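You operate a simulated robot arm through the tools that you are given. There is no shell and no other tool. Be economical: measure what you need, move in short steps, check, and stop when the job is done.

Carry out the task below with a simulated robot arm. There is one attempt and no reset: what you move stays moved.

TASK
Lift the top half off, stand the ball vase on the drying board and brush the crumbs off the bottom half.
Fine: lay the top half down on the bench; stand the brush back; the other ball mould stays. Set down upright: cast ball vase, soft brush. What is to be rubbed or washed off counts as gone when no trace of it is left.

It is judged by the outcome, as a careful person would: the job done as asked, and still so three seconds after it is handed in. It fails if anything else is knocked over, pushed out of place, dropped, spilled or broken.

THE ROBOT
A 7-joint arm with a two-finger parallel gripper on a trunk, on a base that drives. Base frame: it is fixed to the floor where the robot stands at the start and does not move with it; the origin is under the middle of the robot, x ahead of it, y to its left, z up; the surface under the hand at the start is at about z = 0.8. Readings come in m, rad, newtons and seconds.
With the tool pointing down near the work surface it reaches from about 0.28 to 0.72 m from the robot's upright axis, wherever it stands. Its first joint turns from -2.897 to 2.897 rad. Places, roughly: cast ball vase (8x8x12 cm) [0.6, 0.1, 0.9]; casting bench [0.7, 0.3, 0.8]; top of the drying board [0.5, 0.5, 0.8]. Payload 1.57 kg.
The TCP is the grasp point between the finger pads, 0.03 m short of the fingertips. In the tool frame z runs along the fingers and y along their closing line. The gripper opens to 0.08 m. The fingers are 0.017 m wide and 0.012 m thick; the gripper's body (0.04 by 0.082 m) begins 0.08 m behind the TCP.
Orientation is that of the tool frame in the base frame, as a unit quaternion [x, y, z, w]. With the fingers straight down and closing along the base's y, the tool's x points along the base's -x, its y along +y and its z along -z.

THE INTERFACE
- The arm moves only by the tool drive_tool. Its arguments are lists of equal length, an entry for each row: "delta_rot": the turn, a rotation vector about the tool's x, y, z in rad, a list of three; "linear": the shift along the tool's x, y, z in m, a list of three; "fingers": the opening, from 0 (shut) to 1 (fully open). In form: {"delta_rot": [[rx, ry, rz], ...], "linear": [[tx, ty, tz], ...], "fingers": [fingers, ...]}. A call has 1 to 12 rows; each row shifts and turns the commanded pose from where the row before left it, along the tool's axes as they then stand. Rows are played at 5 a second. More than 0.05 m and 0.15 rad between two rows, or a gripper value outside its range, and nothing of the call is played. Where a pose cannot be reached the arm comes as near as it can. A force on the tool above 40 N (or 10 N above the force at the start of the call, whichever is more), or a blocked arm, ends the call early, and 0.2 s more pass. The fingers move at their own pace (about 0.072 m/s each) and stop on an object; they squeeze with about 28 N. The grip force told is the motor's: it shows also when the fingers shut on nothing. Time passes only in rows, and 0.2 s behind the last, so rows that do not move let the fingers close. The reply holds the time, the measured pose of the TCP, the force on the tool along the base axes, the opening and the grip force, in the units named above and with some noise, with the torque about the TCP (base axes, N m) and any sound that the robot's microphone picked up.
- Cameras (640 x 400 px; columns grow to the right, rows downward): "scene" is now at [0.0015, 0.1284, 1.5323]; the picture's right is [-0.14, -0.99, 0.00], its down [-0.70, 0.10, -0.71] and it looks along [0.70, -0.10, -0.71] (base axes); focal length 272 px, centre (320, 200). "wrist" rides on the gripper at [0.072, -0.007, -0.122] in the tool frame; the picture's right is [0.09, 1.00, 0.00], its down [-0.84, 0.08, -0.54] and it looks along [-0.54, 0.05, 0.84] (tool axes); focal length 238 px, centre (320, 200). There is no depth. A picture from a camera that has moved, and an enlarged one, comes with that camera's place and axes in the base frame and with its lens.
- grab_frame(camera): a new picture of that camera. It takes no simulated time.
- move_column(by): slides the trunk up (or, below 0, down) by that many m; the arm and the scene camera ride with it, the base frame stays. It gives what a move gives, with no picture.
- roll_base(legs): drives the robot by 1 to 6 legs, each [ahead, left, turn to the left] in m, m and rad, along the robot's own axes; the way and the turn of a leg run together, so that a leg with both is an arc; at most 1.5 m and 3.142 rad a leg. The arm and the cameras ride along, it lands a little off, and it stops where it bumps. It gives what a move gives.
- pan_tilt(pan, tilt): turns the head with the scene camera to pan (to the left, within 1.501 rad either way) and tilt (down, from -0.506 to 1.204), counted from straight ahead of the robot. It gives what a move gives.
- close_up(camera, box): a new picture of the part [left, top, right, bottom] of that camera's present view, enlarged. It takes no simulated time.
- finish_job(): hands the job in; it is judged then, once.

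Go step by step. Nothing tells you exact positions but the pictures and the camera data: compare them with the known pose of the tool, close in by small moves and look again before you grip or let go. The budget is 120 turns and 98 pictures, counting those below and the enlarged ones. Unless the task says otherwise, let go and move clear before handing in, and close with one line.

The tools are called after ">>>" as name(argument=value, ...) on one line, values as JSON. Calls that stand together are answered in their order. drive_tool: Moves the arm, as the interface text tells. Its arguments: {"type":"object","properties":{"delta_rot":{"type":"array","items":{"type":"array","items":{"type":"number"}}},"linear":{"type":"array","items":{"type":"array","items":{"type":"number"}}},"fingers":{"type":"array","items":{"type":"number"}}},"required":["delta_rot","linear","fingers"]} The other tools are called the same way: move_column (by) slides the trunk up or down; roll_base (legs) drives the base; pan_tilt (pan, tilt) turns the head that bears the scene camera; grab_frame (camera) takes a picture; close_up (camera, box) takes an enlarged picture of a part of a camera's view; finish_job () hands the job in.

At the start:

```text
time: 0.0
ee_pos: [0.388, 0.1458, 1.262]
tool_rot: [0.0, 1.0, 0.0, 0.0]
contact_force: [0.1, -1.1, -0.5]
moment: [-0.01, 0.01, 0.0]
gripper_width: 0.0799
gripper_force: 0.0
trunk travel left (down, up): [-0.35, 0.13]
robot x, y, heading: [0.001, -0.0, 0.002]
head pan, tilt: [-0.14, 0.787]
```

scene: 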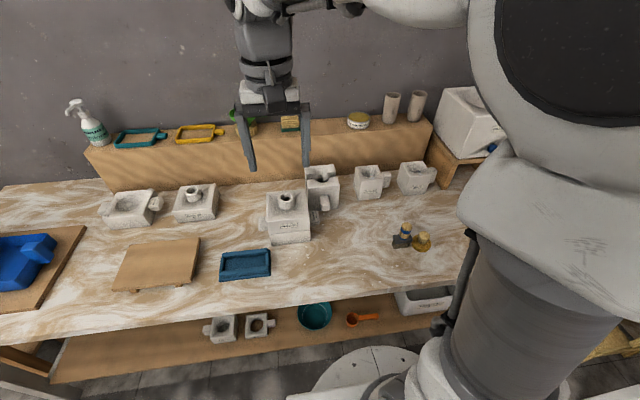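
wrist: 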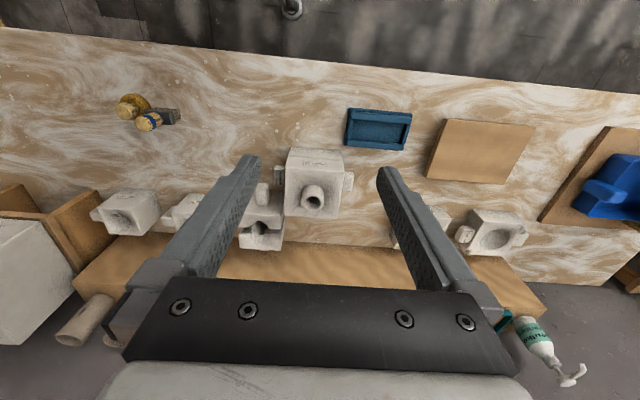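

I see a closed two-part mould with a pouring neck near the middle, a drying board to the left and brushes to the right. I'll look at them closely first.

>>> close_up(camera="scene", box=[220, 150, 380, 250])

>>> close_up(camera="scene", box=[80, 160, 240, 300])

>>> close_up(camera="scene", box=[340, 150, 480, 260])

>>> close_up(camera="wrist", box=[220, 130, 380, 260])

```text
4.00 times, centred on (300, 200) of scene
camera zoom: at [0.0015, 0.1284, 1.5323], right [-0.14, -0.99, 0.0], down [-0.7, 0.1, -0.71], along [0.7, -0.1, -0.71], focal length 1087 px, centre (400, 200)
```

zoom: 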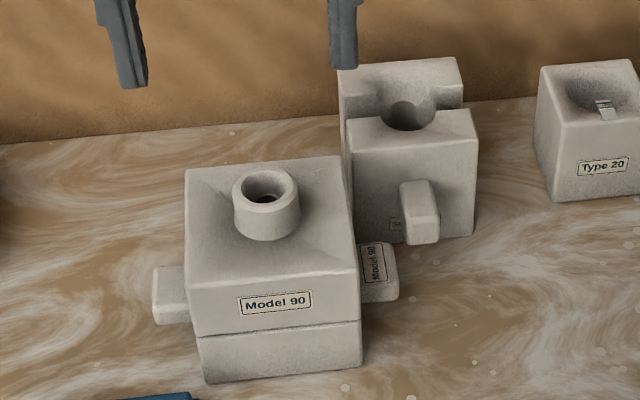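

```text
2.86 times, centred on (160, 230) of scene
camera zoom: at [0.0015, 0.1284, 1.5323], right [-0.14, -0.99, 0.0], down [-0.7, 0.1, -0.71], along [0.7, -0.1, -0.71], focal length 776 px, centre (777, 114)
```

zoom: 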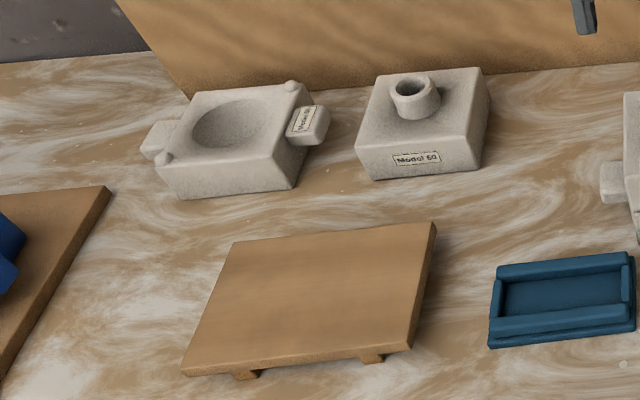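

```text
3.64 times, centred on (410, 205) of scene
camera zoom: at [0.0015, 0.1284, 1.5323], right [-0.14, -0.99, 0.0], down [-0.7, 0.1, -0.71], along [0.7, -0.1, -0.71], focal length 988 px, centre (-7, 182)
```

zoom: 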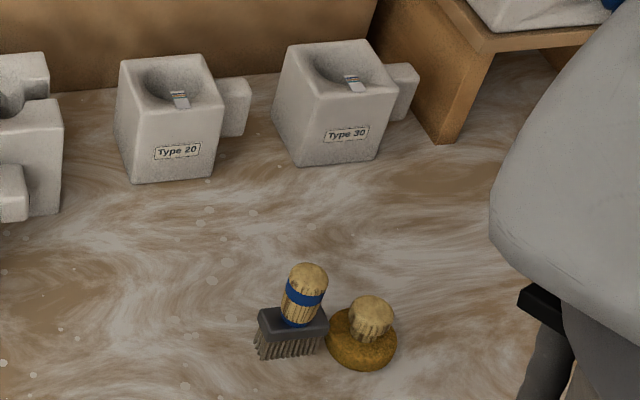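

```text
3.08 times, centred on (300, 195) of wrist
camera zoom: at [0.3158, 0.1389, 1.3838], right [-0.09, 1.0, 0.0], down [0.84, 0.08, 0.54], along [0.54, 0.05, -0.84], focal length 733 px, centre (382, 215)
```

zoom: 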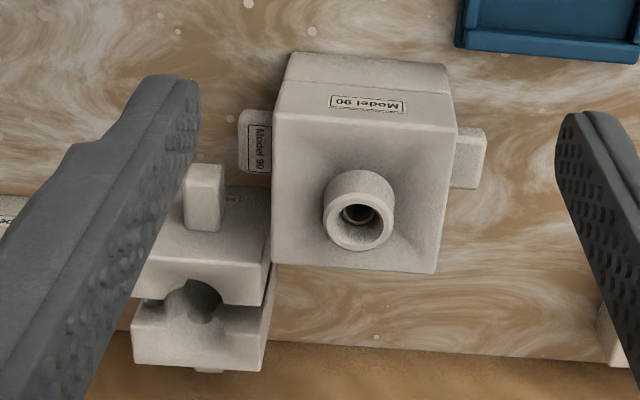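

The closed mould "Model 90" has its pouring spout at about (0.601, 0.148), with the top near z=0.95. The lugs seem to sit on the bottom half. I'll move above the spout and look at the seam.

>>> drive_tool(delta_rot=[[0, 0, 0], [0, 0, 0], [0, 0, 0], [0, 0, 0], [0, 0, 0], [0, 0, 0], [0, 0, 0]], linear=[[-0.0304, 0.0003, 0.028], [-0.0304, 0.0003, 0.028], [-0.0304, 0.0003, 0.028], [-0.0304, 0.0003, 0.028], [-0.0304, 0.0003, 0.028], [-0.0304, 0.0003, 0.028], [-0.0304, 0.0003, 0.028]], fingers=[1, 1, 1, 1, 1, 1, 1])

>>> grab_frame(camera="wrist")

>>> close_up(camera="scene", box=[220, 150, 380, 250])

```text
time: 1.6
ee_pos: [0.6, 0.1482, 1.0656]
tool_rot: [-0.001, 1.0, -0.001, 0.0]
contact_force: [0.5, -0.9, 0.5]
moment: [0.01, -0.04, -0.03]
gripper_width: 0.0802
gripper_force: 0.0
trunk travel left (down, up): [-0.35, 0.13]
robot x, y, heading: [0.0006, 0.0021, 0.007]
head pan, tilt: [-0.14, 0.787]
```

```text
91 pictures are left
camera wrist: at [0.5283, 0.1411, 1.1871], right [-0.09, 1.0, 0.0], down [0.84, 0.08, 0.54], along [0.54, 0.05, -0.84], focal length 238 px, centre (320, 200)
```

wrist: 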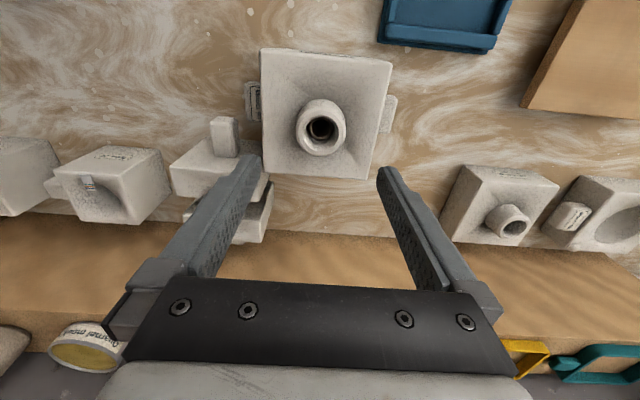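

```text
4.00 times, centred on (300, 200) of scene
camera zoom: at [0.0015, 0.1284, 1.5324], right [-0.14, -0.99, 0.0], down [-0.7, 0.1, -0.71], along [0.7, -0.1, -0.71], focal length 1087 px, centre (400, 200)
```

zoom: 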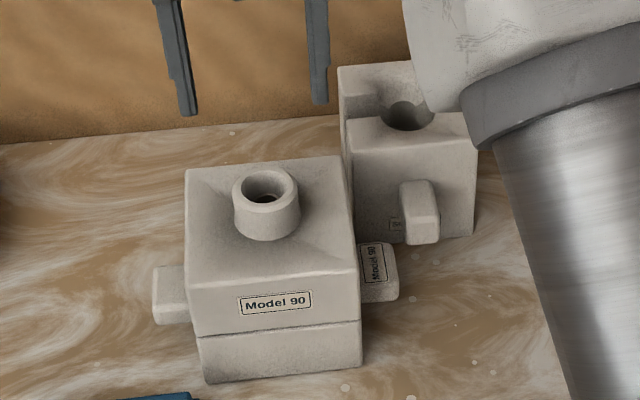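

The lugs are well below the seam, so they belong to the bottom half, and the spout is what I can grip. I'll go down to just above it and check alignment.

>>> drive_tool(delta_rot=[[0, 0, 0], [0, 0, 0]], linear=[[0.003, 0, 0.033], [0.003, 0, 0.033]], fingers=[1, 1])

>>> grab_frame(camera="wrist")

>>> close_up(camera="scene", box=[220, 150, 380, 250])

```text
time: 2.2
ee_pos: [0.5959, 0.1463, 0.9987]
tool_rot: [0.001, 1.0, -0.001, 0.0]
contact_force: [-1.0, -1.1, -0.5]
moment: [-0.01, 0.01, 0.02]
gripper_width: 0.0799
gripper_force: 0.2
trunk travel left (down, up): [-0.35, 0.13]
robot x, y, heading: [-0.0013, -0.0009, -0.003]
head pan, tilt: [-0.14, 0.787]
```

```text
89 pictures are left
camera wrist: at [0.5225, 0.1408, 1.122], right [-0.09, 1.0, 0.0], down [0.84, 0.08, 0.54], along [0.54, 0.05, -0.84], focal length 238 px, centre (320, 200)
```

wrist: 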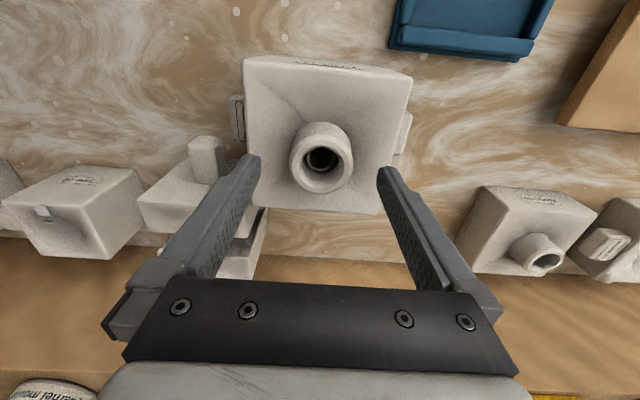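

```text
4.00 times, centred on (300, 200) of scene
camera zoom: at [0.0016, 0.1284, 1.5324], right [-0.14, -0.99, 0.0], down [-0.7, 0.1, -0.71], along [0.7, -0.1, -0.71], focal length 1087 px, centre (400, 200)
```

zoom: 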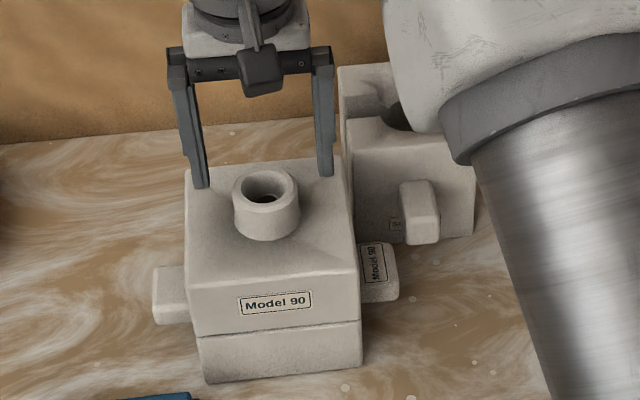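

The spout is centred between the fingers. I'll go down and grip it.

>>> drive_tool(delta_rot=[[0, 0, 0], [0, 0, 0], [0, 0, 0], [0, 0, 0], [0, 0, 0]], linear=[[0.001, 0, 0.027], [0.001, 0, 0.026], [0, 0, 0], [0, 0, 0], [0, 0, 0]], fingers=[1, 1, 0, 0, 0])

>>> close_up(camera="scene", box=[220, 150, 380, 250])

```text
time: 3.1
ee_pos: [0.5961, 0.1483, 0.9544]
tool_rot: [0.0, 1.0, 0.0, 0.006]
contact_force: [-4.5, 2.4, 18.4]
moment: [-0.52, 1.09, 0.01]
gripper_width: 0.0479
gripper_force: 22.0
trunk travel left (down, up): [-0.35, 0.13]
robot x, y, heading: [0.0015, -0.0052, 0.002]
head pan, tilt: [-0.14, 0.787]
stopped in row 4: the force on the tool passed its limit at 90 N (the readings are from after the stop); the commanded pose is now the measured one
```

```text
4.00 times, centred on (300, 200) of scene
camera zoom: at [-0.0008, 0.1282, 1.5322], right [-0.14, -0.99, 0.0], down [-0.7, 0.1, -0.71], along [0.7, -0.1, -0.71], focal length 1087 px, centre (400, 200)
```

zoom: 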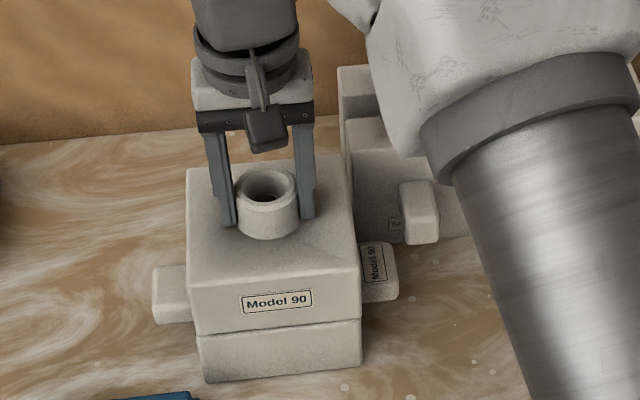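

The fingertips touched the mould's sloping top, but the spout is gripped at about 48 mm. I'll firm the grip and lift gently.

>>> drive_tool(delta_rot=[[0, 0, 0], [0, 0, 0], [0, 0, 0], [0, 0, 0], [0, 0, 0]], linear=[[0, 0, 0], [0, 0, 0], [0, 0, -0.005], [0, 0, -0.01], [0, 0, -0.01]], fingers=[0, 0, 0, 0, 0])

>>> close_up(camera="scene", box=[220, 150, 380, 250])

```text
time: 4.3
ee_pos: [0.5979, 0.1456, 0.9724]
tool_rot: [0.001, 1.0, -0.001, 0.004]
contact_force: [-0.6, 0.4, -10.5]
moment: [-0.04, 0.02, -0.02]
gripper_width: 0.0479
gripper_force: 27.7
trunk travel left (down, up): [-0.35, 0.13]
robot x, y, heading: [0.0001, -0.0017, -0.0]
head pan, tilt: [-0.14, 0.787]
```

```text
4.00 times, centred on (300, 200) of scene
camera zoom: at [0.0023, 0.1285, 1.5321], right [-0.14, -0.99, 0.0], down [-0.7, 0.1, -0.71], along [0.7, -0.1, -0.71], focal length 1087 px, centre (400, 200)
```

zoom: 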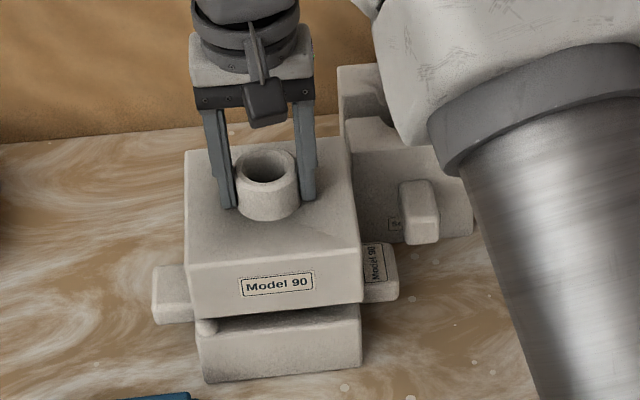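

The top half is coming off cleanly and weighs about 1 kg. I'll keep lifting straight up until it clears the vase.

>>> drive_tool(delta_rot=[[0, 0, 0], [0, 0, 0], [0, 0, 0], [0, 0, 0], [0, 0, 0], [0, 0, 0], [0, 0, 0]], linear=[[0, 0, -0.015], [0, 0, -0.02], [0, 0, -0.02], [0, 0, -0.02], [0, 0, -0.02], [0, 0, -0.02], [0, 0, -0.02]], fingers=[0, 0, 0, 0, 0, 0, 0])

>>> grab_frame(camera="scene")

```text
time: 5.9
ee_pos: [0.5963, 0.1484, 1.1105]
tool_rot: [0.001, 1.0, -0.001, 0.004]
contact_force: [0.9, 0.5, -10.6]
moment: [0.04, 0.07, -0.01]
gripper_width: 0.0477
gripper_force: 28.0
trunk travel left (down, up): [-0.35, 0.13]
robot x, y, heading: [-0.0039, -0.003, -0.0]
head pan, tilt: [-0.14, 0.787]
```

```text
85 pictures are left
camera scene: at [0.0021, 0.1285, 1.5323], right [-0.14, -0.99, 0.0], down [-0.7, 0.1, -0.71], along [0.7, -0.1, -0.71], focal length 272 px, centre (320, 200)
```

scene: 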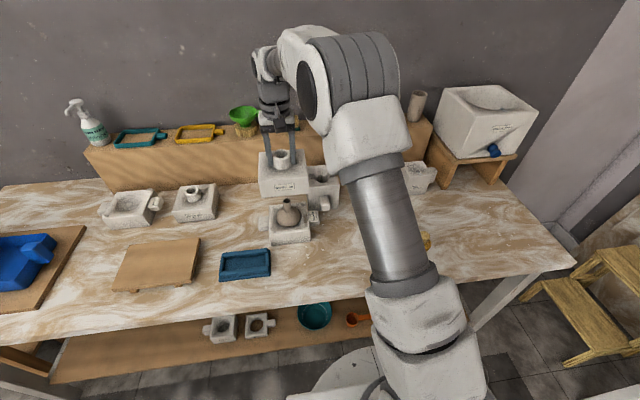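

The vase is visible in the bottom half and the top half is well clear of it. I'll carry the top half to the free bench spot in front and to the right, around (0.46, -0.03).

>>> drive_tool(delta_rot=[[0, 0, 0], [0, 0, 0], [0, 0, 0], [0, 0, 0], [0, 0, 0], [0, 0, 0], [0, 0, 0], [0, 0, 0]], linear=[[0.017, -0.0223, 0], [0.017, -0.0223, 0], [0.017, -0.0223, 0], [0.017, -0.0223, 0], [0.017, -0.0223, 0], [0.017, -0.0223, 0], [0.017, -0.0223, 0], [0.017, -0.0223, 0]], fingers=[0, 0, 0, 0, 0, 0, 0, 0])

>>> grab_frame(camera="scene")

>>> grab_frame(camera="wrist")

```text
time: 7.7
ee_pos: [0.4597, -0.0301, 1.1089]
tool_rot: [0.001, 1.0, 0.0, 0.006]
contact_force: [-0.1, 0.2, -10.0]
moment: [0.0, 0.07, -0.01]
gripper_width: 0.0475
gripper_force: 28.3
trunk travel left (down, up): [-0.35, 0.13]
robot x, y, heading: [-0.0025, -0.0018, 0.0]
head pan, tilt: [-0.14, 0.787]
```

```text
84 pictures are left
camera scene: at [0.002, 0.1281, 1.5323], right [-0.14, -0.99, 0.0], down [-0.7, 0.1, -0.71], along [0.7, -0.1, -0.71], focal length 272 px, centre (320, 200)
```

scene: 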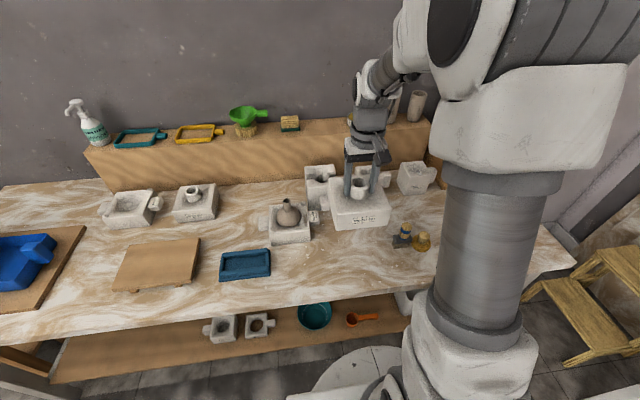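

```text
83 pictures are left
camera wrist: at [0.3861, -0.0372, 1.2308], right [-0.09, 1.0, 0.0], down [0.83, 0.08, 0.55], along [0.55, 0.05, -0.83], focal length 238 px, centre (320, 200)
```

wrist: 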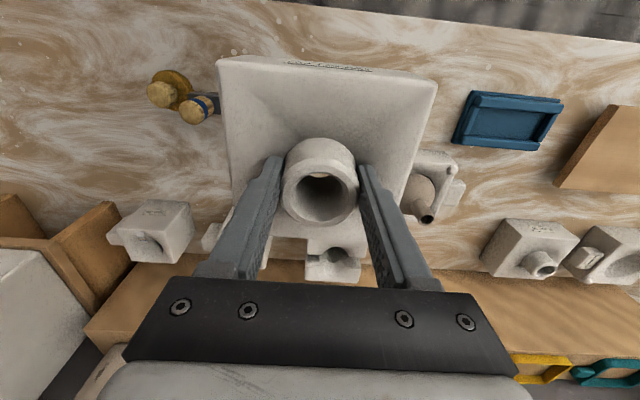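

There's free bench under the top half. I'll lower it in two stages.

>>> drive_tool(delta_rot=[[0, 0, 0], [0, 0, 0], [0, 0, 0], [0, 0, 0], [0, 0, 0], [0, 0, 0], [0, 0, 0]], linear=[[0, 0, 0.03], [0, 0, 0.03], [0, 0, 0.03], [0, 0, 0.03], [0, 0, 0.03], [0, 0, 0.02], [0, 0, 0.01]], fingers=[0, 0, 0, 0, 0, 0, 0])

>>> close_up(camera="scene", box=[240, 150, 440, 275])

```text
time: 9.3
ee_pos: [0.4618, -0.0321, 0.9305]
tool_rot: [0.001, 1.0, -0.001, 0.005]
contact_force: [0.7, 0.4, -11.0]
moment: [0.04, 0.03, -0.03]
gripper_width: 0.0477
gripper_force: 27.8
trunk travel left (down, up): [-0.35, 0.13]
robot x, y, heading: [0.0005, -0.0016, 0.001]
head pan, tilt: [-0.14, 0.787]
```

```text
3.20 times, centred on (340, 212) of scene
camera zoom: at [0.0021, 0.1282, 1.5323], right [-0.14, -0.99, 0.0], down [-0.7, 0.1, -0.71], along [0.7, -0.1, -0.71], focal length 870 px, centre (256, 160)
```

zoom: 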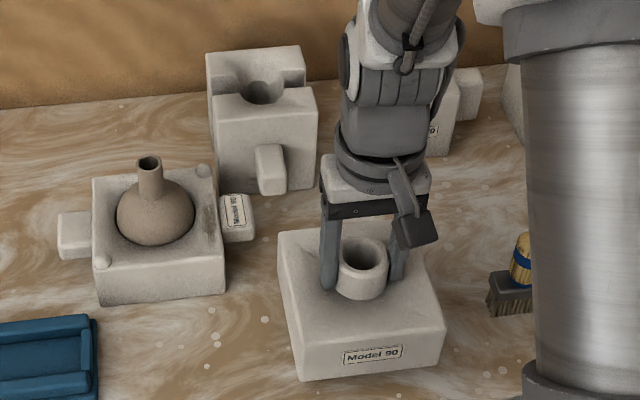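

>>> drive_tool(delta_rot=[[0, 0, 0], [0, 0, 0], [0, 0, 0], [0, 0, 0], [0, 0, 0], [0, 0, 0]], linear=[[0, 0, 0.006], [0, 0, 0.005], [0, 0, 0.005], [0, 0, 0.004], [0, 0, 0.004], [0, 0, 0.004]], fingers=[0, 0, 0, 0, 0, 0])

```text
time: 10.7
ee_pos: [0.4617, -0.0309, 0.9007]
tool_rot: [0.001, 1.0, 0.0, 0.005]
contact_force: [-0.1, 0.0, -10.4]
moment: [-0.01, 0.02, -0.02]
gripper_width: 0.0482
gripper_force: 27.3
trunk travel left (down, up): [-0.35, 0.13]
robot x, y, heading: [0.0006, 0.0019, -0.001]
head pan, tilt: [-0.14, 0.787]
```

There's no contact yet, so I'll continue down in small steps.

>>> drive_tool(delta_rot=[[0, 0, 0], [0, 0, 0], [0, 0, 0], [0, 0, 0]], linear=[[0, 0, 0.003], [0, 0, 0.003], [0, 0, 0.003], [0, 0, 0.003]], fingers=[0, 0, 0, 0])

>>> close_up(camera="scene", box=[240, 150, 440, 275])

```text
time: 11.7
ee_pos: [0.4623, -0.0326, 0.8927]
tool_rot: [0.0, 1.0, 0.0, 0.006]
contact_force: [-4.9, -1.7, 17.9]
moment: [0.33, 0.84, 0.16]
gripper_width: 0.0479
gripper_force: 27.8
trunk travel left (down, up): [-0.35, 0.13]
robot x, y, heading: [-0.002, 0.0009, 0.001]
head pan, tilt: [-0.14, 0.787]
```

```text
3.20 times, centred on (340, 212) of scene
camera zoom: at [-0.0001, 0.1282, 1.533], right [-0.14, -0.99, 0.0], down [-0.7, 0.1, -0.71], along [0.7, -0.1, -0.71], focal length 870 px, centre (256, 160)
```

zoom: 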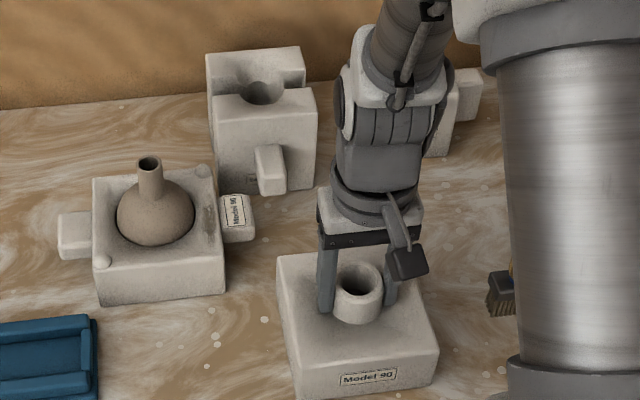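

The top half now rests on the bench. I'll release it and lift away.

>>> drive_tool(delta_rot=[[0, 0, 0], [0, 0, 0], [0, 0, 0], [0, 0, 0], [0, 0, 0], [0, 0, 0], [0, 0, 0]], linear=[[0, 0, -0.002], [0, 0, 0], [0, 0, 0], [0, 0, -0.02], [0, 0, -0.04], [0, 0, -0.04], [0, 0, -0.04]], fingers=[0, 1, 1, 1, 1, 1, 1])

>>> close_up(camera="scene", box=[240, 150, 440, 275])

>>> grab_frame(camera="wrist")

```text
time: 13.3
ee_pos: [0.4598, -0.0311, 1.0327]
tool_rot: [0.001, 1.0, -0.001, 0.004]
contact_force: [0.7, 0.4, 0.0]
moment: [-0.03, -0.01, 0.04]
gripper_width: 0.08
gripper_force: 0.1
trunk travel left (down, up): [-0.35, 0.13]
robot x, y, heading: [-0.0018, -0.002, -0.003]
head pan, tilt: [-0.14, 0.787]
```

```text
3.20 times, centred on (340, 212) of scene
camera zoom: at [0.0014, 0.1283, 1.5323], right [-0.14, -0.99, 0.0], down [-0.7, 0.1, -0.71], along [0.7, -0.1, -0.71], focal length 870 px, centre (256, 160)
```

zoom: 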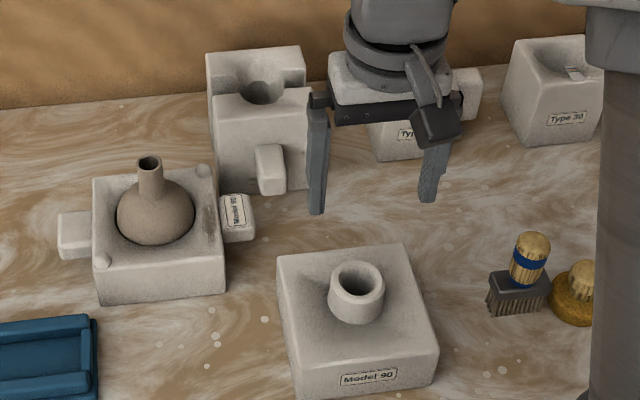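

```text
79 pictures are left
camera wrist: at [0.3874, -0.0378, 1.1545], right [-0.09, 1.0, 0.0], down [0.83, 0.08, 0.55], along [0.55, 0.05, -0.84], focal length 238 px, centre (320, 200)
```

wrist: 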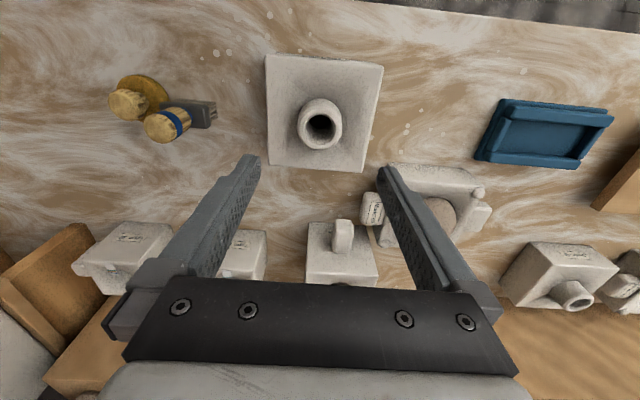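

The top half is set down well. The vase's neck axis is near (0.597, 0.147) with its top at about z=0.94. I'll move above it.

>>> drive_tool(delta_rot=[[0, 0, 0], [0, 0, 0], [0, 0, 0], [0, 0, 0], [0, 0, 0], [0, 0, 0]], linear=[[-0.0229, 0.0297, 0], [-0.0229, 0.0297, 0], [-0.0229, 0.0297, 0], [-0.0229, 0.0297, 0], [-0.0229, 0.0297, 0], [-0.0229, 0.0297, 0.01]], fingers=[1, 1, 1, 1, 1, 1])

>>> grab_frame(camera="wrist")

>>> close_up(camera="scene", box=[220, 150, 380, 250])

```text
time: 14.7
ee_pos: [0.5979, 0.1491, 1.0234]
tool_rot: [0.001, 1.0, -0.001, 0.005]
contact_force: [-0.3, -1.1, -0.2]
moment: [0.01, 0.0, 0.0]
gripper_width: 0.0801
gripper_force: 0.0
trunk travel left (down, up): [-0.35, 0.13]
robot x, y, heading: [0.0011, -0.0008, -0.0]
head pan, tilt: [-0.14, 0.787]
```

```text
78 pictures are left
camera wrist: at [0.5251, 0.1419, 1.1443], right [-0.09, 1.0, 0.0], down [0.83, 0.08, 0.55], along [0.55, 0.05, -0.84], focal length 238 px, centre (320, 200)
```

wrist: 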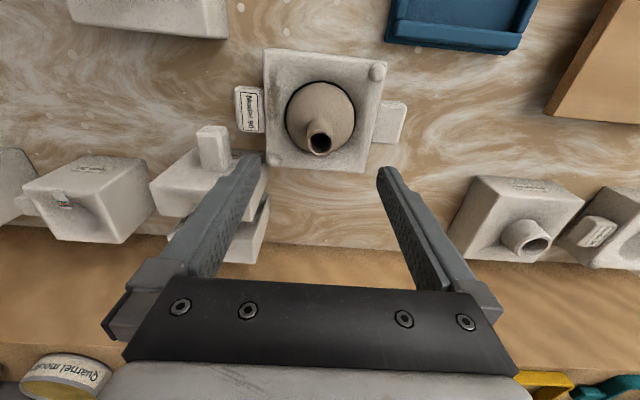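

```text
4.00 times, centred on (300, 200) of scene
camera zoom: at [0.0014, 0.1283, 1.5324], right [-0.14, -0.99, 0.0], down [-0.7, 0.1, -0.71], along [0.7, -0.1, -0.71], focal length 1087 px, centre (400, 200)
```

zoom: 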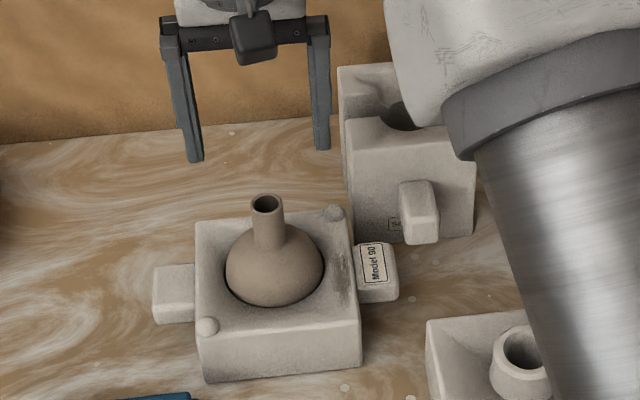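

The neck is centred at about (0.597, 0.148). The crumbs are the dark streak on the right-hand rim of the bottom half. I'll go down and close carefully on the neck.

>>> drive_tool(delta_rot=[[0, 0, 0], [0, 0, 0], [0, 0, 0], [0, 0, 0], [0, 0, 0]], linear=[[0, -0.001, 0.04], [0, 0, 0.035], [0, 0, 0.012], [0, 0, 0], [0, 0, 0]], fingers=[1, 0.7, 0.5, 0.38, 0.38])

>>> close_up(camera="scene", box=[220, 150, 380, 250])

>>> close_up(camera="wrist", box=[220, 100, 420, 260])

```text
time: 15.9
ee_pos: [0.5986, 0.1473, 0.9357]
tool_rot: [0.001, 1.0, -0.001, 0.006]
contact_force: [0.3, -0.5, -0.9]
moment: [-0.03, 0.03, 0.0]
gripper_width: 0.0303
gripper_force: 0.2
trunk travel left (down, up): [-0.35, 0.13]
robot x, y, heading: [-0.0009, 0.0023, -0.0]
head pan, tilt: [-0.14, 0.787]
```

```text
4.00 times, centred on (300, 200) of scene
camera zoom: at [0.0014, 0.1283, 1.5323], right [-0.14, -0.99, 0.0], down [-0.7, 0.1, -0.71], along [0.7, -0.1, -0.71], focal length 1087 px, centre (400, 200)
```

zoom: 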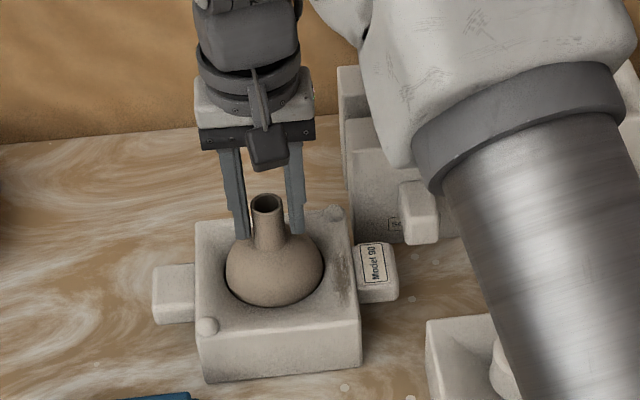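

```text
2.50 times, centred on (320, 180) of wrist
camera zoom: at [0.5259, 0.141, 1.0576], right [-0.09, 1.0, 0.0], down [0.83, 0.08, 0.55], along [0.55, 0.05, -0.84], focal length 596 px, centre (320, 250)
```

zoom: 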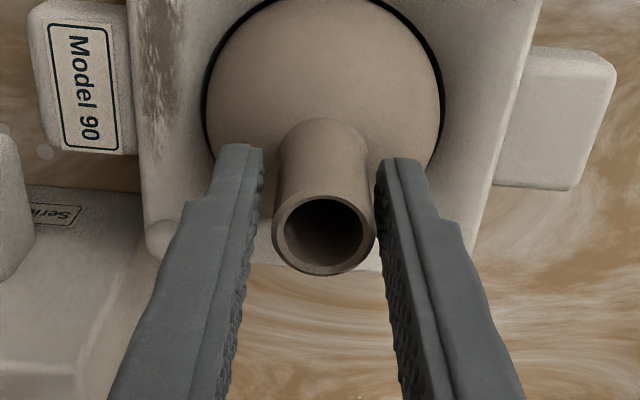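

>>> drive_tool(delta_rot=[[0, 0, 0], [0, 0, 0], [0, 0, 0]], linear=[[0, 0.0015, 0], [0, 0, 0], [0, 0, 0]], fingers=[0.34, 0.29, 0.27])

```text
time: 16.7
ee_pos: [0.5995, 0.1496, 0.936]
tool_rot: [0.001, 1.0, -0.001, 0.005]
contact_force: [-0.7, 0.1, 0.1]
moment: [0.11, 0.0, 0.0]
gripper_width: 0.0239
gripper_force: 27.7
trunk travel left (down, up): [-0.35, 0.13]
robot x, y, heading: [0.0028, 0.0026, -0.001]
head pan, tilt: [-0.14, 0.787]
```

The neck is gripped at 24 mm. I'll lift it slowly, straight up.

>>> drive_tool(delta_rot=[[0, 0, 0], [0, 0, 0], [0, 0, 0], [0, 0, 0], [0, 0, 0], [0, 0, 0]], linear=[[0, 0, -0.005], [0, 0, -0.01], [0, 0, -0.015], [0, 0, -0.02], [0, 0, -0.03], [0, 0, -0.03]], fingers=[0.27, 0.27, 0.27, 0.27, 0.27, 0.27])

>>> grab_frame(camera="scene")

>>> grab_frame(camera="wrist")

```text
time: 18.1
ee_pos: [0.5965, 0.1482, 1.0447]
tool_rot: [0.001, 1.0, -0.001, 0.005]
contact_force: [-0.3, 0.1, -1.0]
moment: [0.01, 0.05, 0.04]
gripper_width: 0.024
gripper_force: 28.7
trunk travel left (down, up): [-0.35, 0.13]
robot x, y, heading: [0.0021, -0.0017, 0.0]
head pan, tilt: [-0.14, 0.787]
```

```text
74 pictures are left
camera scene: at [0.0015, 0.1283, 1.5323], right [-0.14, -0.99, 0.0], down [-0.7, 0.1, -0.71], along [0.7, -0.1, -0.71], focal length 272 px, centre (320, 200)
```

scene: 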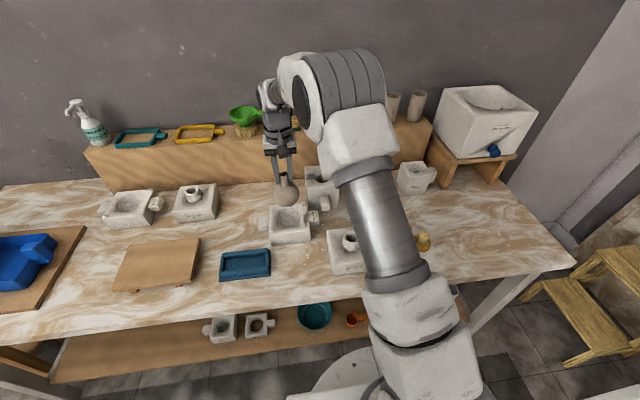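

```text
73 pictures are left
camera wrist: at [0.5242, 0.141, 1.1668], right [-0.09, 1.0, 0.0], down [0.83, 0.08, 0.55], along [0.55, 0.05, -0.84], focal length 238 px, centre (320, 200)
```

wrist: 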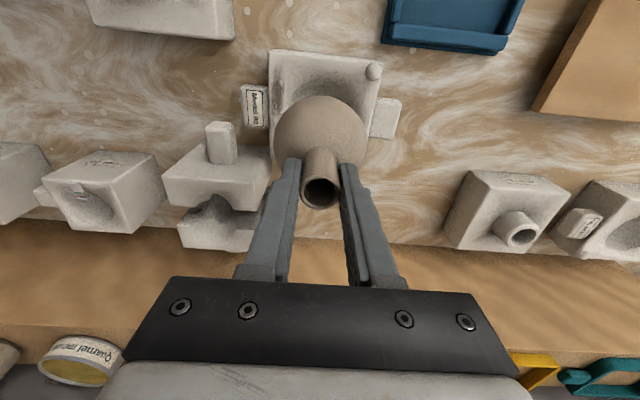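

The vase is lifted (about 0.1 kg). The drying board spans about x 0.42–0.59 and y 0.43–0.63. I'll carry the vase above (0.475, 0.495).

>>> drive_tool(delta_rot=[[0, 0, 0], [0, 0, 0], [0, 0, 0], [0, 0, 0], [0, 0, 0], [0, 0, 0], [0, 0, 0], [0, 0, 0], [0, 0, 0], [0, 0, 0]], linear=[[0.012, 0.0347, 0], [0.012, 0.0347, 0], [0.012, 0.0347, 0], [0.012, 0.0347, 0], [0.012, 0.0347, 0], [0.012, 0.0347, 0], [0.012, 0.0347, 0], [0.012, 0.0347, 0], [0.012, 0.0347, 0], [0.012, 0.0347, 0]], fingers=[0.27, 0.27, 0.27, 0.27, 0.27, 0.27, 0.27, 0.27, 0.27, 0.27])

>>> grab_frame(camera="scene")

>>> grab_frame(camera="wrist")

```text
time: 20.3
ee_pos: [0.4793, 0.495, 1.0465]
tool_rot: [0.001, 1.0, -0.001, 0.005]
contact_force: [-0.2, -0.5, -1.6]
moment: [0.03, 0.0, -0.02]
gripper_width: 0.024
gripper_force: 28.2
trunk travel left (down, up): [-0.35, 0.13]
robot x, y, heading: [-0.0001, -0.0044, 0.002]
head pan, tilt: [-0.14, 0.787]
```

```text
72 pictures are left
camera scene: at [0.0015, 0.1285, 1.5323], right [-0.14, -0.99, 0.0], down [-0.7, 0.1, -0.71], along [0.7, -0.1, -0.71], focal length 272 px, centre (320, 200)
```

scene: 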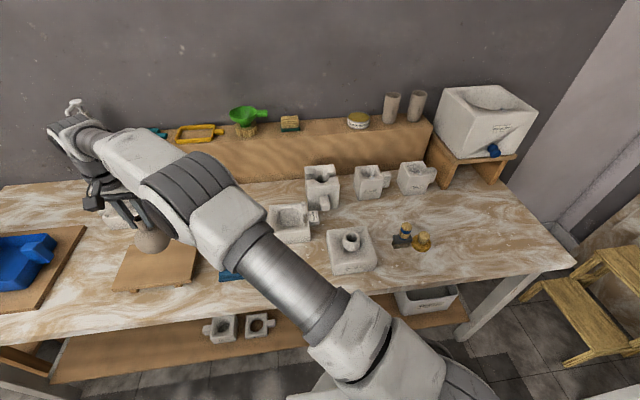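

```text
71 pictures are left
camera wrist: at [0.4059, 0.488, 1.169], right [-0.09, 1.0, 0.0], down [0.83, 0.08, 0.55], along [0.55, 0.05, -0.84], focal length 238 px, centre (320, 200)
```

wrist: 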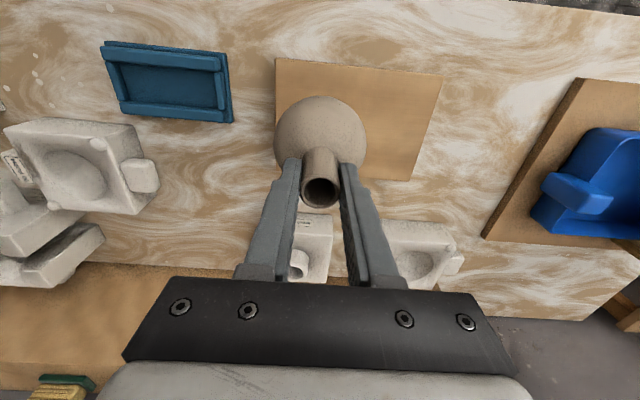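

The vase hangs over the board, 6 cm inside its right-hand edge. I'll lower it to just above the surface.

>>> drive_tool(delta_rot=[[0, 0, 0], [0, 0, 0], [0, 0, 0], [0, 0, 0]], linear=[[0.0, 0.005, 0.02], [0, 0.005, 0.02], [0, 0, 0.02], [0, 0, 0.015]], fingers=[0.27, 0.27, 0.27, 0.27])

>>> close_up(camera="scene", box=[80, 180, 240, 300])

```text
time: 21.3
ee_pos: [0.48, 0.5059, 0.9693]
tool_rot: [0.0, 1.0, -0.001, 0.005]
contact_force: [-0.2, 1.1, -1.1]
moment: [-0.03, 0.02, 0.01]
gripper_width: 0.0242
gripper_force: 27.5
trunk travel left (down, up): [-0.35, 0.13]
robot x, y, heading: [0.0013, -0.0043, 0.003]
head pan, tilt: [-0.14, 0.787]
```

```text
3.33 times, centred on (160, 240) of scene
camera zoom: at [0.0015, 0.1284, 1.5324], right [-0.14, -0.99, 0.0], down [-0.7, 0.1, -0.71], along [0.7, -0.1, -0.71], focal length 906 px, centre (853, 67)
```

zoom: 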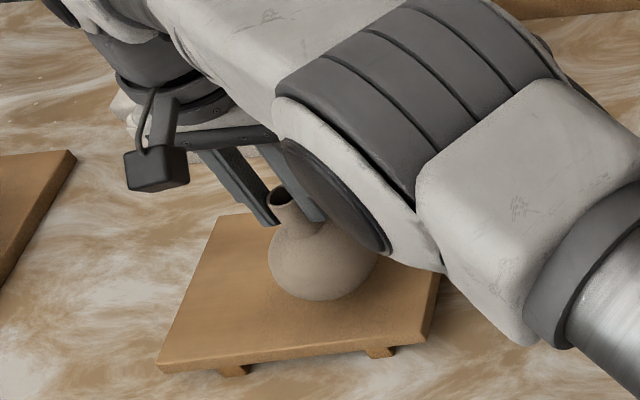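

>>> drive_tool(delta_rot=[[0, 0, 0], [0, 0, 0], [0, 0, 0], [0, 0, 0]], linear=[[0, 0, 0.004], [0, 0, 0.003], [0, 0, 0.003], [0, 0, 0.003]], fingers=[0.27, 0.27, 0.27, 0.27])

>>> close_up(camera="scene", box=[80, 180, 240, 300])

```text
time: 22.3
ee_pos: [0.4801, 0.5039, 0.9568]
tool_rot: [0.001, 1.0, 0.0, 0.005]
contact_force: [-0.1, -0.6, 1.8]
moment: [-0.12, 0.05, 0.04]
gripper_width: 0.0239
gripper_force: 27.7
trunk travel left (down, up): [-0.35, 0.13]
robot x, y, heading: [0.0001, -0.0008, -0.002]
head pan, tilt: [-0.14, 0.787]
```

```text
3.33 times, centred on (160, 240) of scene
camera zoom: at [0.0013, 0.1282, 1.5324], right [-0.14, -0.99, 0.0], down [-0.7, 0.1, -0.71], along [0.7, -0.1, -0.71], focal length 906 px, centre (853, 67)
```

zoom: 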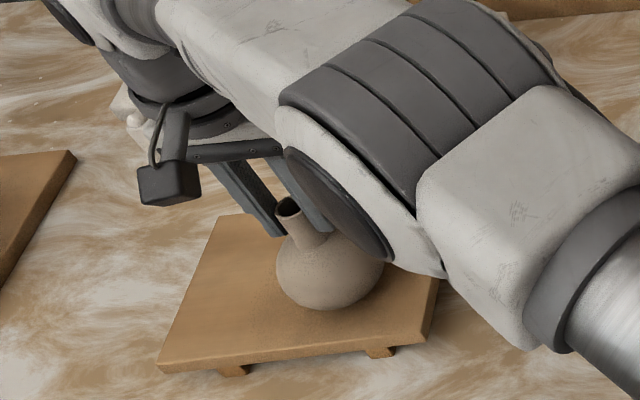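

>>> drive_tool(delta_rot=[[0, 0, 0], [0, 0, 0]], linear=[[0, 0, 0.001], [0, 0, 0.001]], fingers=[0.27, 0.27])

```text
time: 22.9
ee_pos: [0.4801, 0.5049, 0.9564]
tool_rot: [0.0, 1.0, 0.0, 0.006]
contact_force: [-1.6, 1.2, 8.7]
moment: [0.25, 0.06, 0.05]
gripper_width: 0.0241
gripper_force: 28.2
trunk travel left (down, up): [-0.35, 0.13]
robot x, y, heading: [0.0028, 0.0008, 0.001]
head pan, tilt: [-0.14, 0.787]
```

The vase is standing on the board. I'll ease off the pressure, open the fingers and rise.

>>> drive_tool(delta_rot=[[0, 0, 0], [0, 0, 0], [0, 0, 0], [0, 0, 0], [0, 0, 0], [0, 0, 0]], linear=[[0, 0, -0.0015], [0, 0, 0], [0, 0, 0], [0, 0, -0.02], [0, 0, -0.04], [0, 0, -0.04]], fingers=[0.27, 0.6, 0.8, 0.8, 1, 1])

>>> close_up(camera="scene", box=[80, 180, 240, 300])

>>> grab_frame(camera="wrist")

```text
time: 24.3
ee_pos: [0.4789, 0.5058, 1.0559]
tool_rot: [0.0, 1.0, -0.001, 0.005]
contact_force: [0.0, -0.3, -0.1]
moment: [-0.02, -0.05, 0.02]
gripper_width: 0.0803
gripper_force: 0.1
trunk travel left (down, up): [-0.35, 0.13]
robot x, y, heading: [0.0001, 0.0026, -0.002]
head pan, tilt: [-0.14, 0.787]
```

```text
3.33 times, centred on (160, 240) of scene
camera zoom: at [0.0014, 0.1283, 1.5323], right [-0.14, -0.99, 0.0], down [-0.7, 0.1, -0.71], along [0.7, -0.1, -0.71], focal length 906 px, centre (853, 67)
```

zoom: 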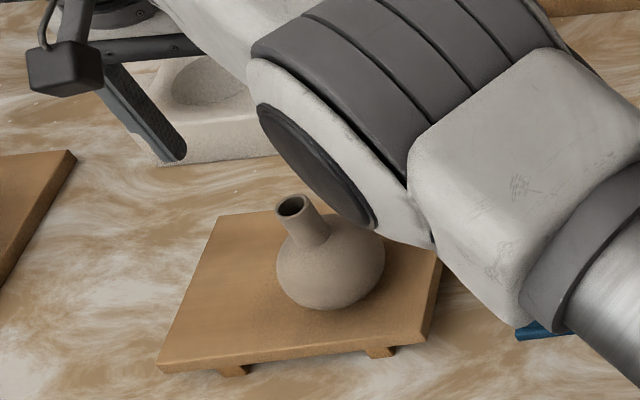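

```text
67 pictures are left
camera wrist: at [0.4053, 0.4994, 1.1784], right [-0.09, 1.0, 0.0], down [0.83, 0.08, 0.55], along [0.55, 0.05, -0.84], focal length 238 px, centre (320, 200)
```

wrist: 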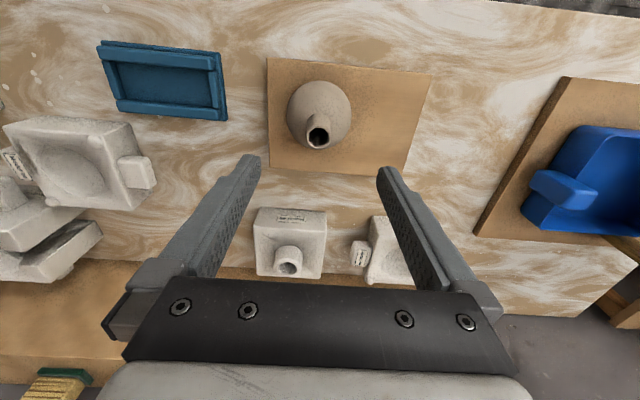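

The vase stands upright on the board. Next I'll move over to the brushes near (0.485, -0.205) and look at them.

>>> drive_tool(delta_rot=[[0, 0, 0], [0, 0, 0], [0, 0, 0], [0, 0, 0], [0, 0, 0], [0, 0, 0], [0, 0, 0], [0, 0, 0], [0, 0, 0], [0, 0, 0]], linear=[[0, -0.046, 0], [0, -0.046, 0], [0, -0.046, 0], [0, -0.046, 0], [0, -0.046, 0], [0, -0.046, 0], [0, -0.046, 0], [0, -0.046, 0], [0, -0.046, 0], [0, -0.046, 0]], fingers=[1, 1, 1, 1, 1, 1, 1, 1, 1, 1])

>>> drive_tool(delta_rot=[[0, 0, 0], [0, 0, 0], [0, 0, 0], [0, 0, 0], [0, 0, 0], [0, 0, 0]], linear=[[0, -0.042, 0], [0, -0.042, 0], [0, -0.042, 0], [0, -0.042, 0], [0, -0.042, 0], [0, -0.042, 0]], fingers=[1, 1, 1, 1, 1, 1])

>>> grab_frame(camera="wrist")

>>> grab_frame(camera="scene")

```text
time: 26.5
ee_pos: [0.4776, 0.0428, 1.0569]
tool_rot: [0.0, 1.0, -0.002, 0.006]
contact_force: [-0.3, 0.4, 0.7]
moment: [-0.01, 0.01, 0.01]
gripper_width: 0.0802
gripper_force: 0.0
trunk travel left (down, up): [-0.35, 0.13]
robot x, y, heading: [-0.0025, 0.0003, -0.0]
head pan, tilt: [-0.14, 0.787]
```

```text
time: 27.9
ee_pos: [0.4775, -0.2093, 1.0554]
tool_rot: [0.001, 1.0, 0.0, 0.005]
contact_force: [0.2, -0.1, 0.2]
moment: [0.03, 0.02, 0.01]
gripper_width: 0.0798
gripper_force: 0.1
trunk travel left (down, up): [-0.35, 0.13]
robot x, y, heading: [-0.0001, 0.0012, 0.0]
head pan, tilt: [-0.14, 0.787]
```

```text
66 pictures are left
camera wrist: at [0.4044, -0.2162, 1.177], right [-0.09, 1.0, 0.0], down [0.83, 0.08, 0.55], along [0.55, 0.05, -0.83], focal length 238 px, centre (320, 200)
```

wrist: 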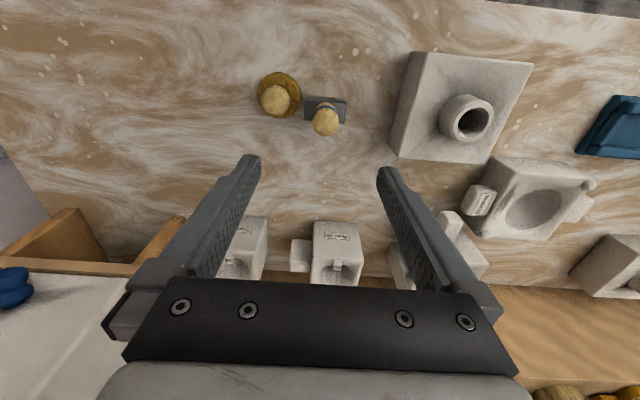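

```text
65 pictures are left
camera scene: at [0.0014, 0.1282, 1.5324], right [-0.14, -0.99, 0.0], down [-0.7, 0.1, -0.71], along [0.7, -0.1, -0.71], focal length 272 px, centre (320, 200)
```

scene: 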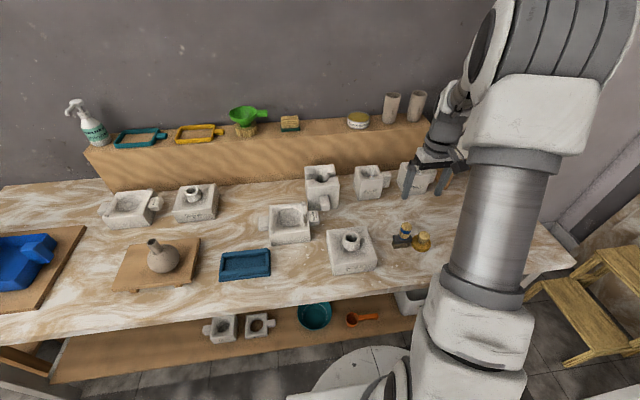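

>>> close_up(camera="scene", box=[375, 210, 445, 260])

>>> close_up(camera="wrist", box=[250, 60, 370, 150])

>>> close_up(camera="scene", box=[220, 95, 380, 180])

```text
8.00 times, centred on (410, 235) of scene
camera zoom: at [0.0014, 0.1282, 1.5324], right [-0.14, -0.99, 0.0], down [-0.7, 0.1, -0.71], along [0.7, -0.1, -0.71], focal length 2174 px, centre (-400, -80)
```

zoom: 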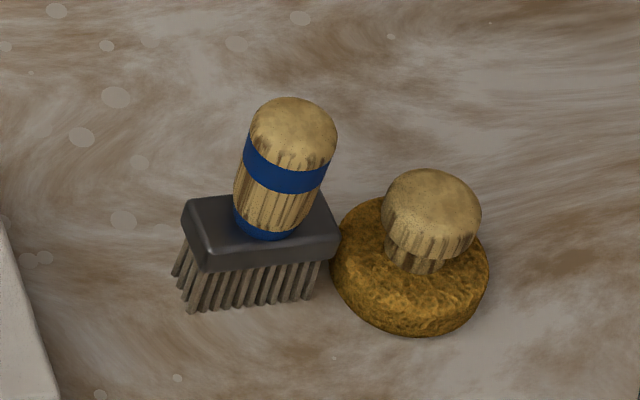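

```text
4.44 times, centred on (310, 105) of wrist
camera zoom: at [0.4044, -0.2162, 1.177], right [-0.09, 1.0, 0.0], down [0.83, 0.08, 0.55], along [0.55, 0.05, -0.83], focal length 1059 px, centre (364, 622)
```

zoom: 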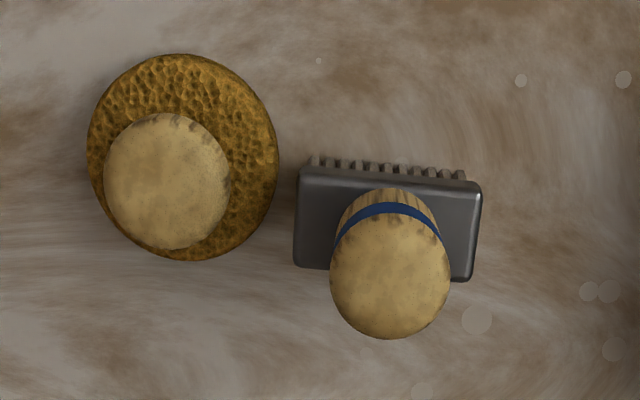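

```text
4.00 times, centred on (300, 138) of scene
camera zoom: at [0.0014, 0.1282, 1.5324], right [-0.14, -0.99, 0.0], down [-0.7, 0.1, -0.71], along [0.7, -0.1, -0.71], focal length 1087 px, centre (400, 450)
```

zoom: 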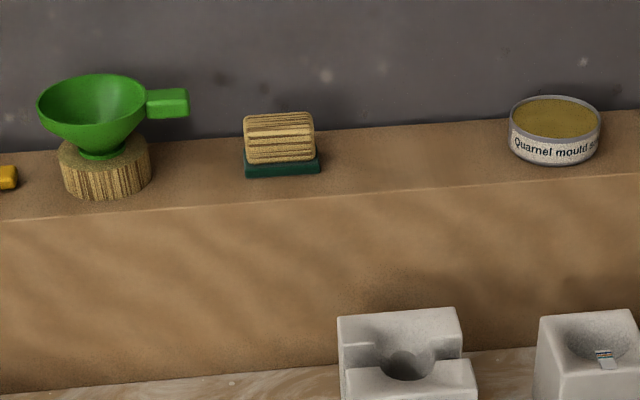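

The bristle brush with the blue band is the soft brush, and the other is a sponge. The brush handle's top is at about (0.482, -0.2025, 0.897). The sponge knob is close, so I'll go down with the fingers only partly open.

>>> drive_tool(delta_rot=[[0, 0, 0], [0, 0, 0], [0, 0, 0], [0, 0, 0]], linear=[[-0.0045, 0.0075, 0.0], [0, 0, 0.04], [0, 0, 0.04], [0, 0, 0.038]], fingers=[0.62, 0.62, 0.62, 0.62])

>>> close_up(camera="wrist", box=[200, 80, 420, 240])

>>> close_up(camera="scene", box=[375, 190, 455, 260])

```text
time: 28.9
ee_pos: [0.4829, -0.2002, 0.9386]
tool_rot: [0.0, 1.0, -0.001, 0.005]
contact_force: [0.0, 0.0, 0.5]
moment: [-0.01, -0.02, -0.02]
gripper_width: 0.0496
gripper_force: 0.0
trunk travel left (down, up): [-0.35, 0.13]
robot x, y, heading: [-0.0017, 0.0003, 0.002]
head pan, tilt: [-0.14, 0.787]
```

```text
2.50 times, centred on (310, 160) of wrist
camera zoom: at [0.4093, -0.2064, 1.0605], right [-0.09, 1.0, 0.0], down [0.83, 0.08, 0.55], along [0.55, 0.05, -0.83], focal length 596 px, centre (345, 300)
```

zoom: 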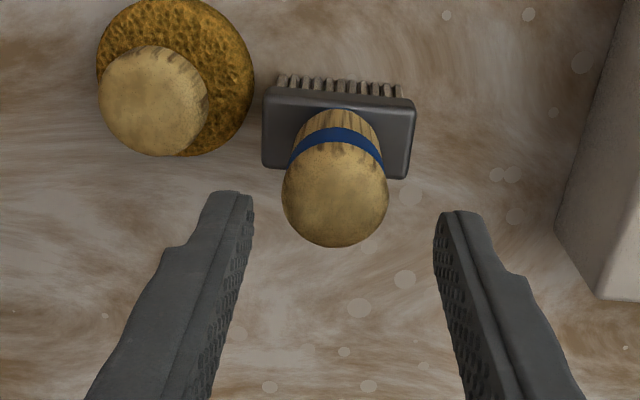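

```text
5.71 times, centred on (415, 225) of scene
camera zoom: at [0.0014, 0.1283, 1.5324], right [-0.14, -0.99, 0.0], down [-0.7, 0.1, -0.71], along [0.7, -0.1, -0.71], focal length 1553 px, centre (-223, 57)
```

zoom: 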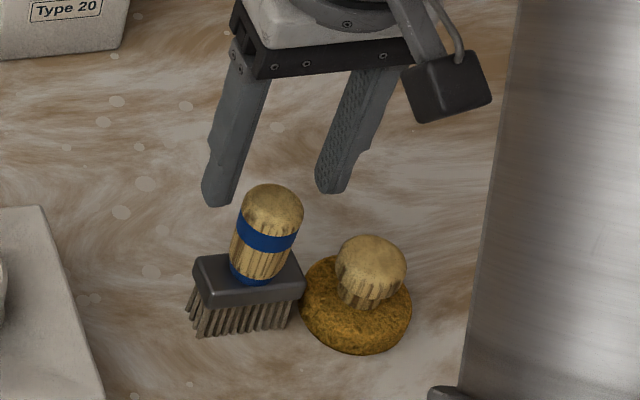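

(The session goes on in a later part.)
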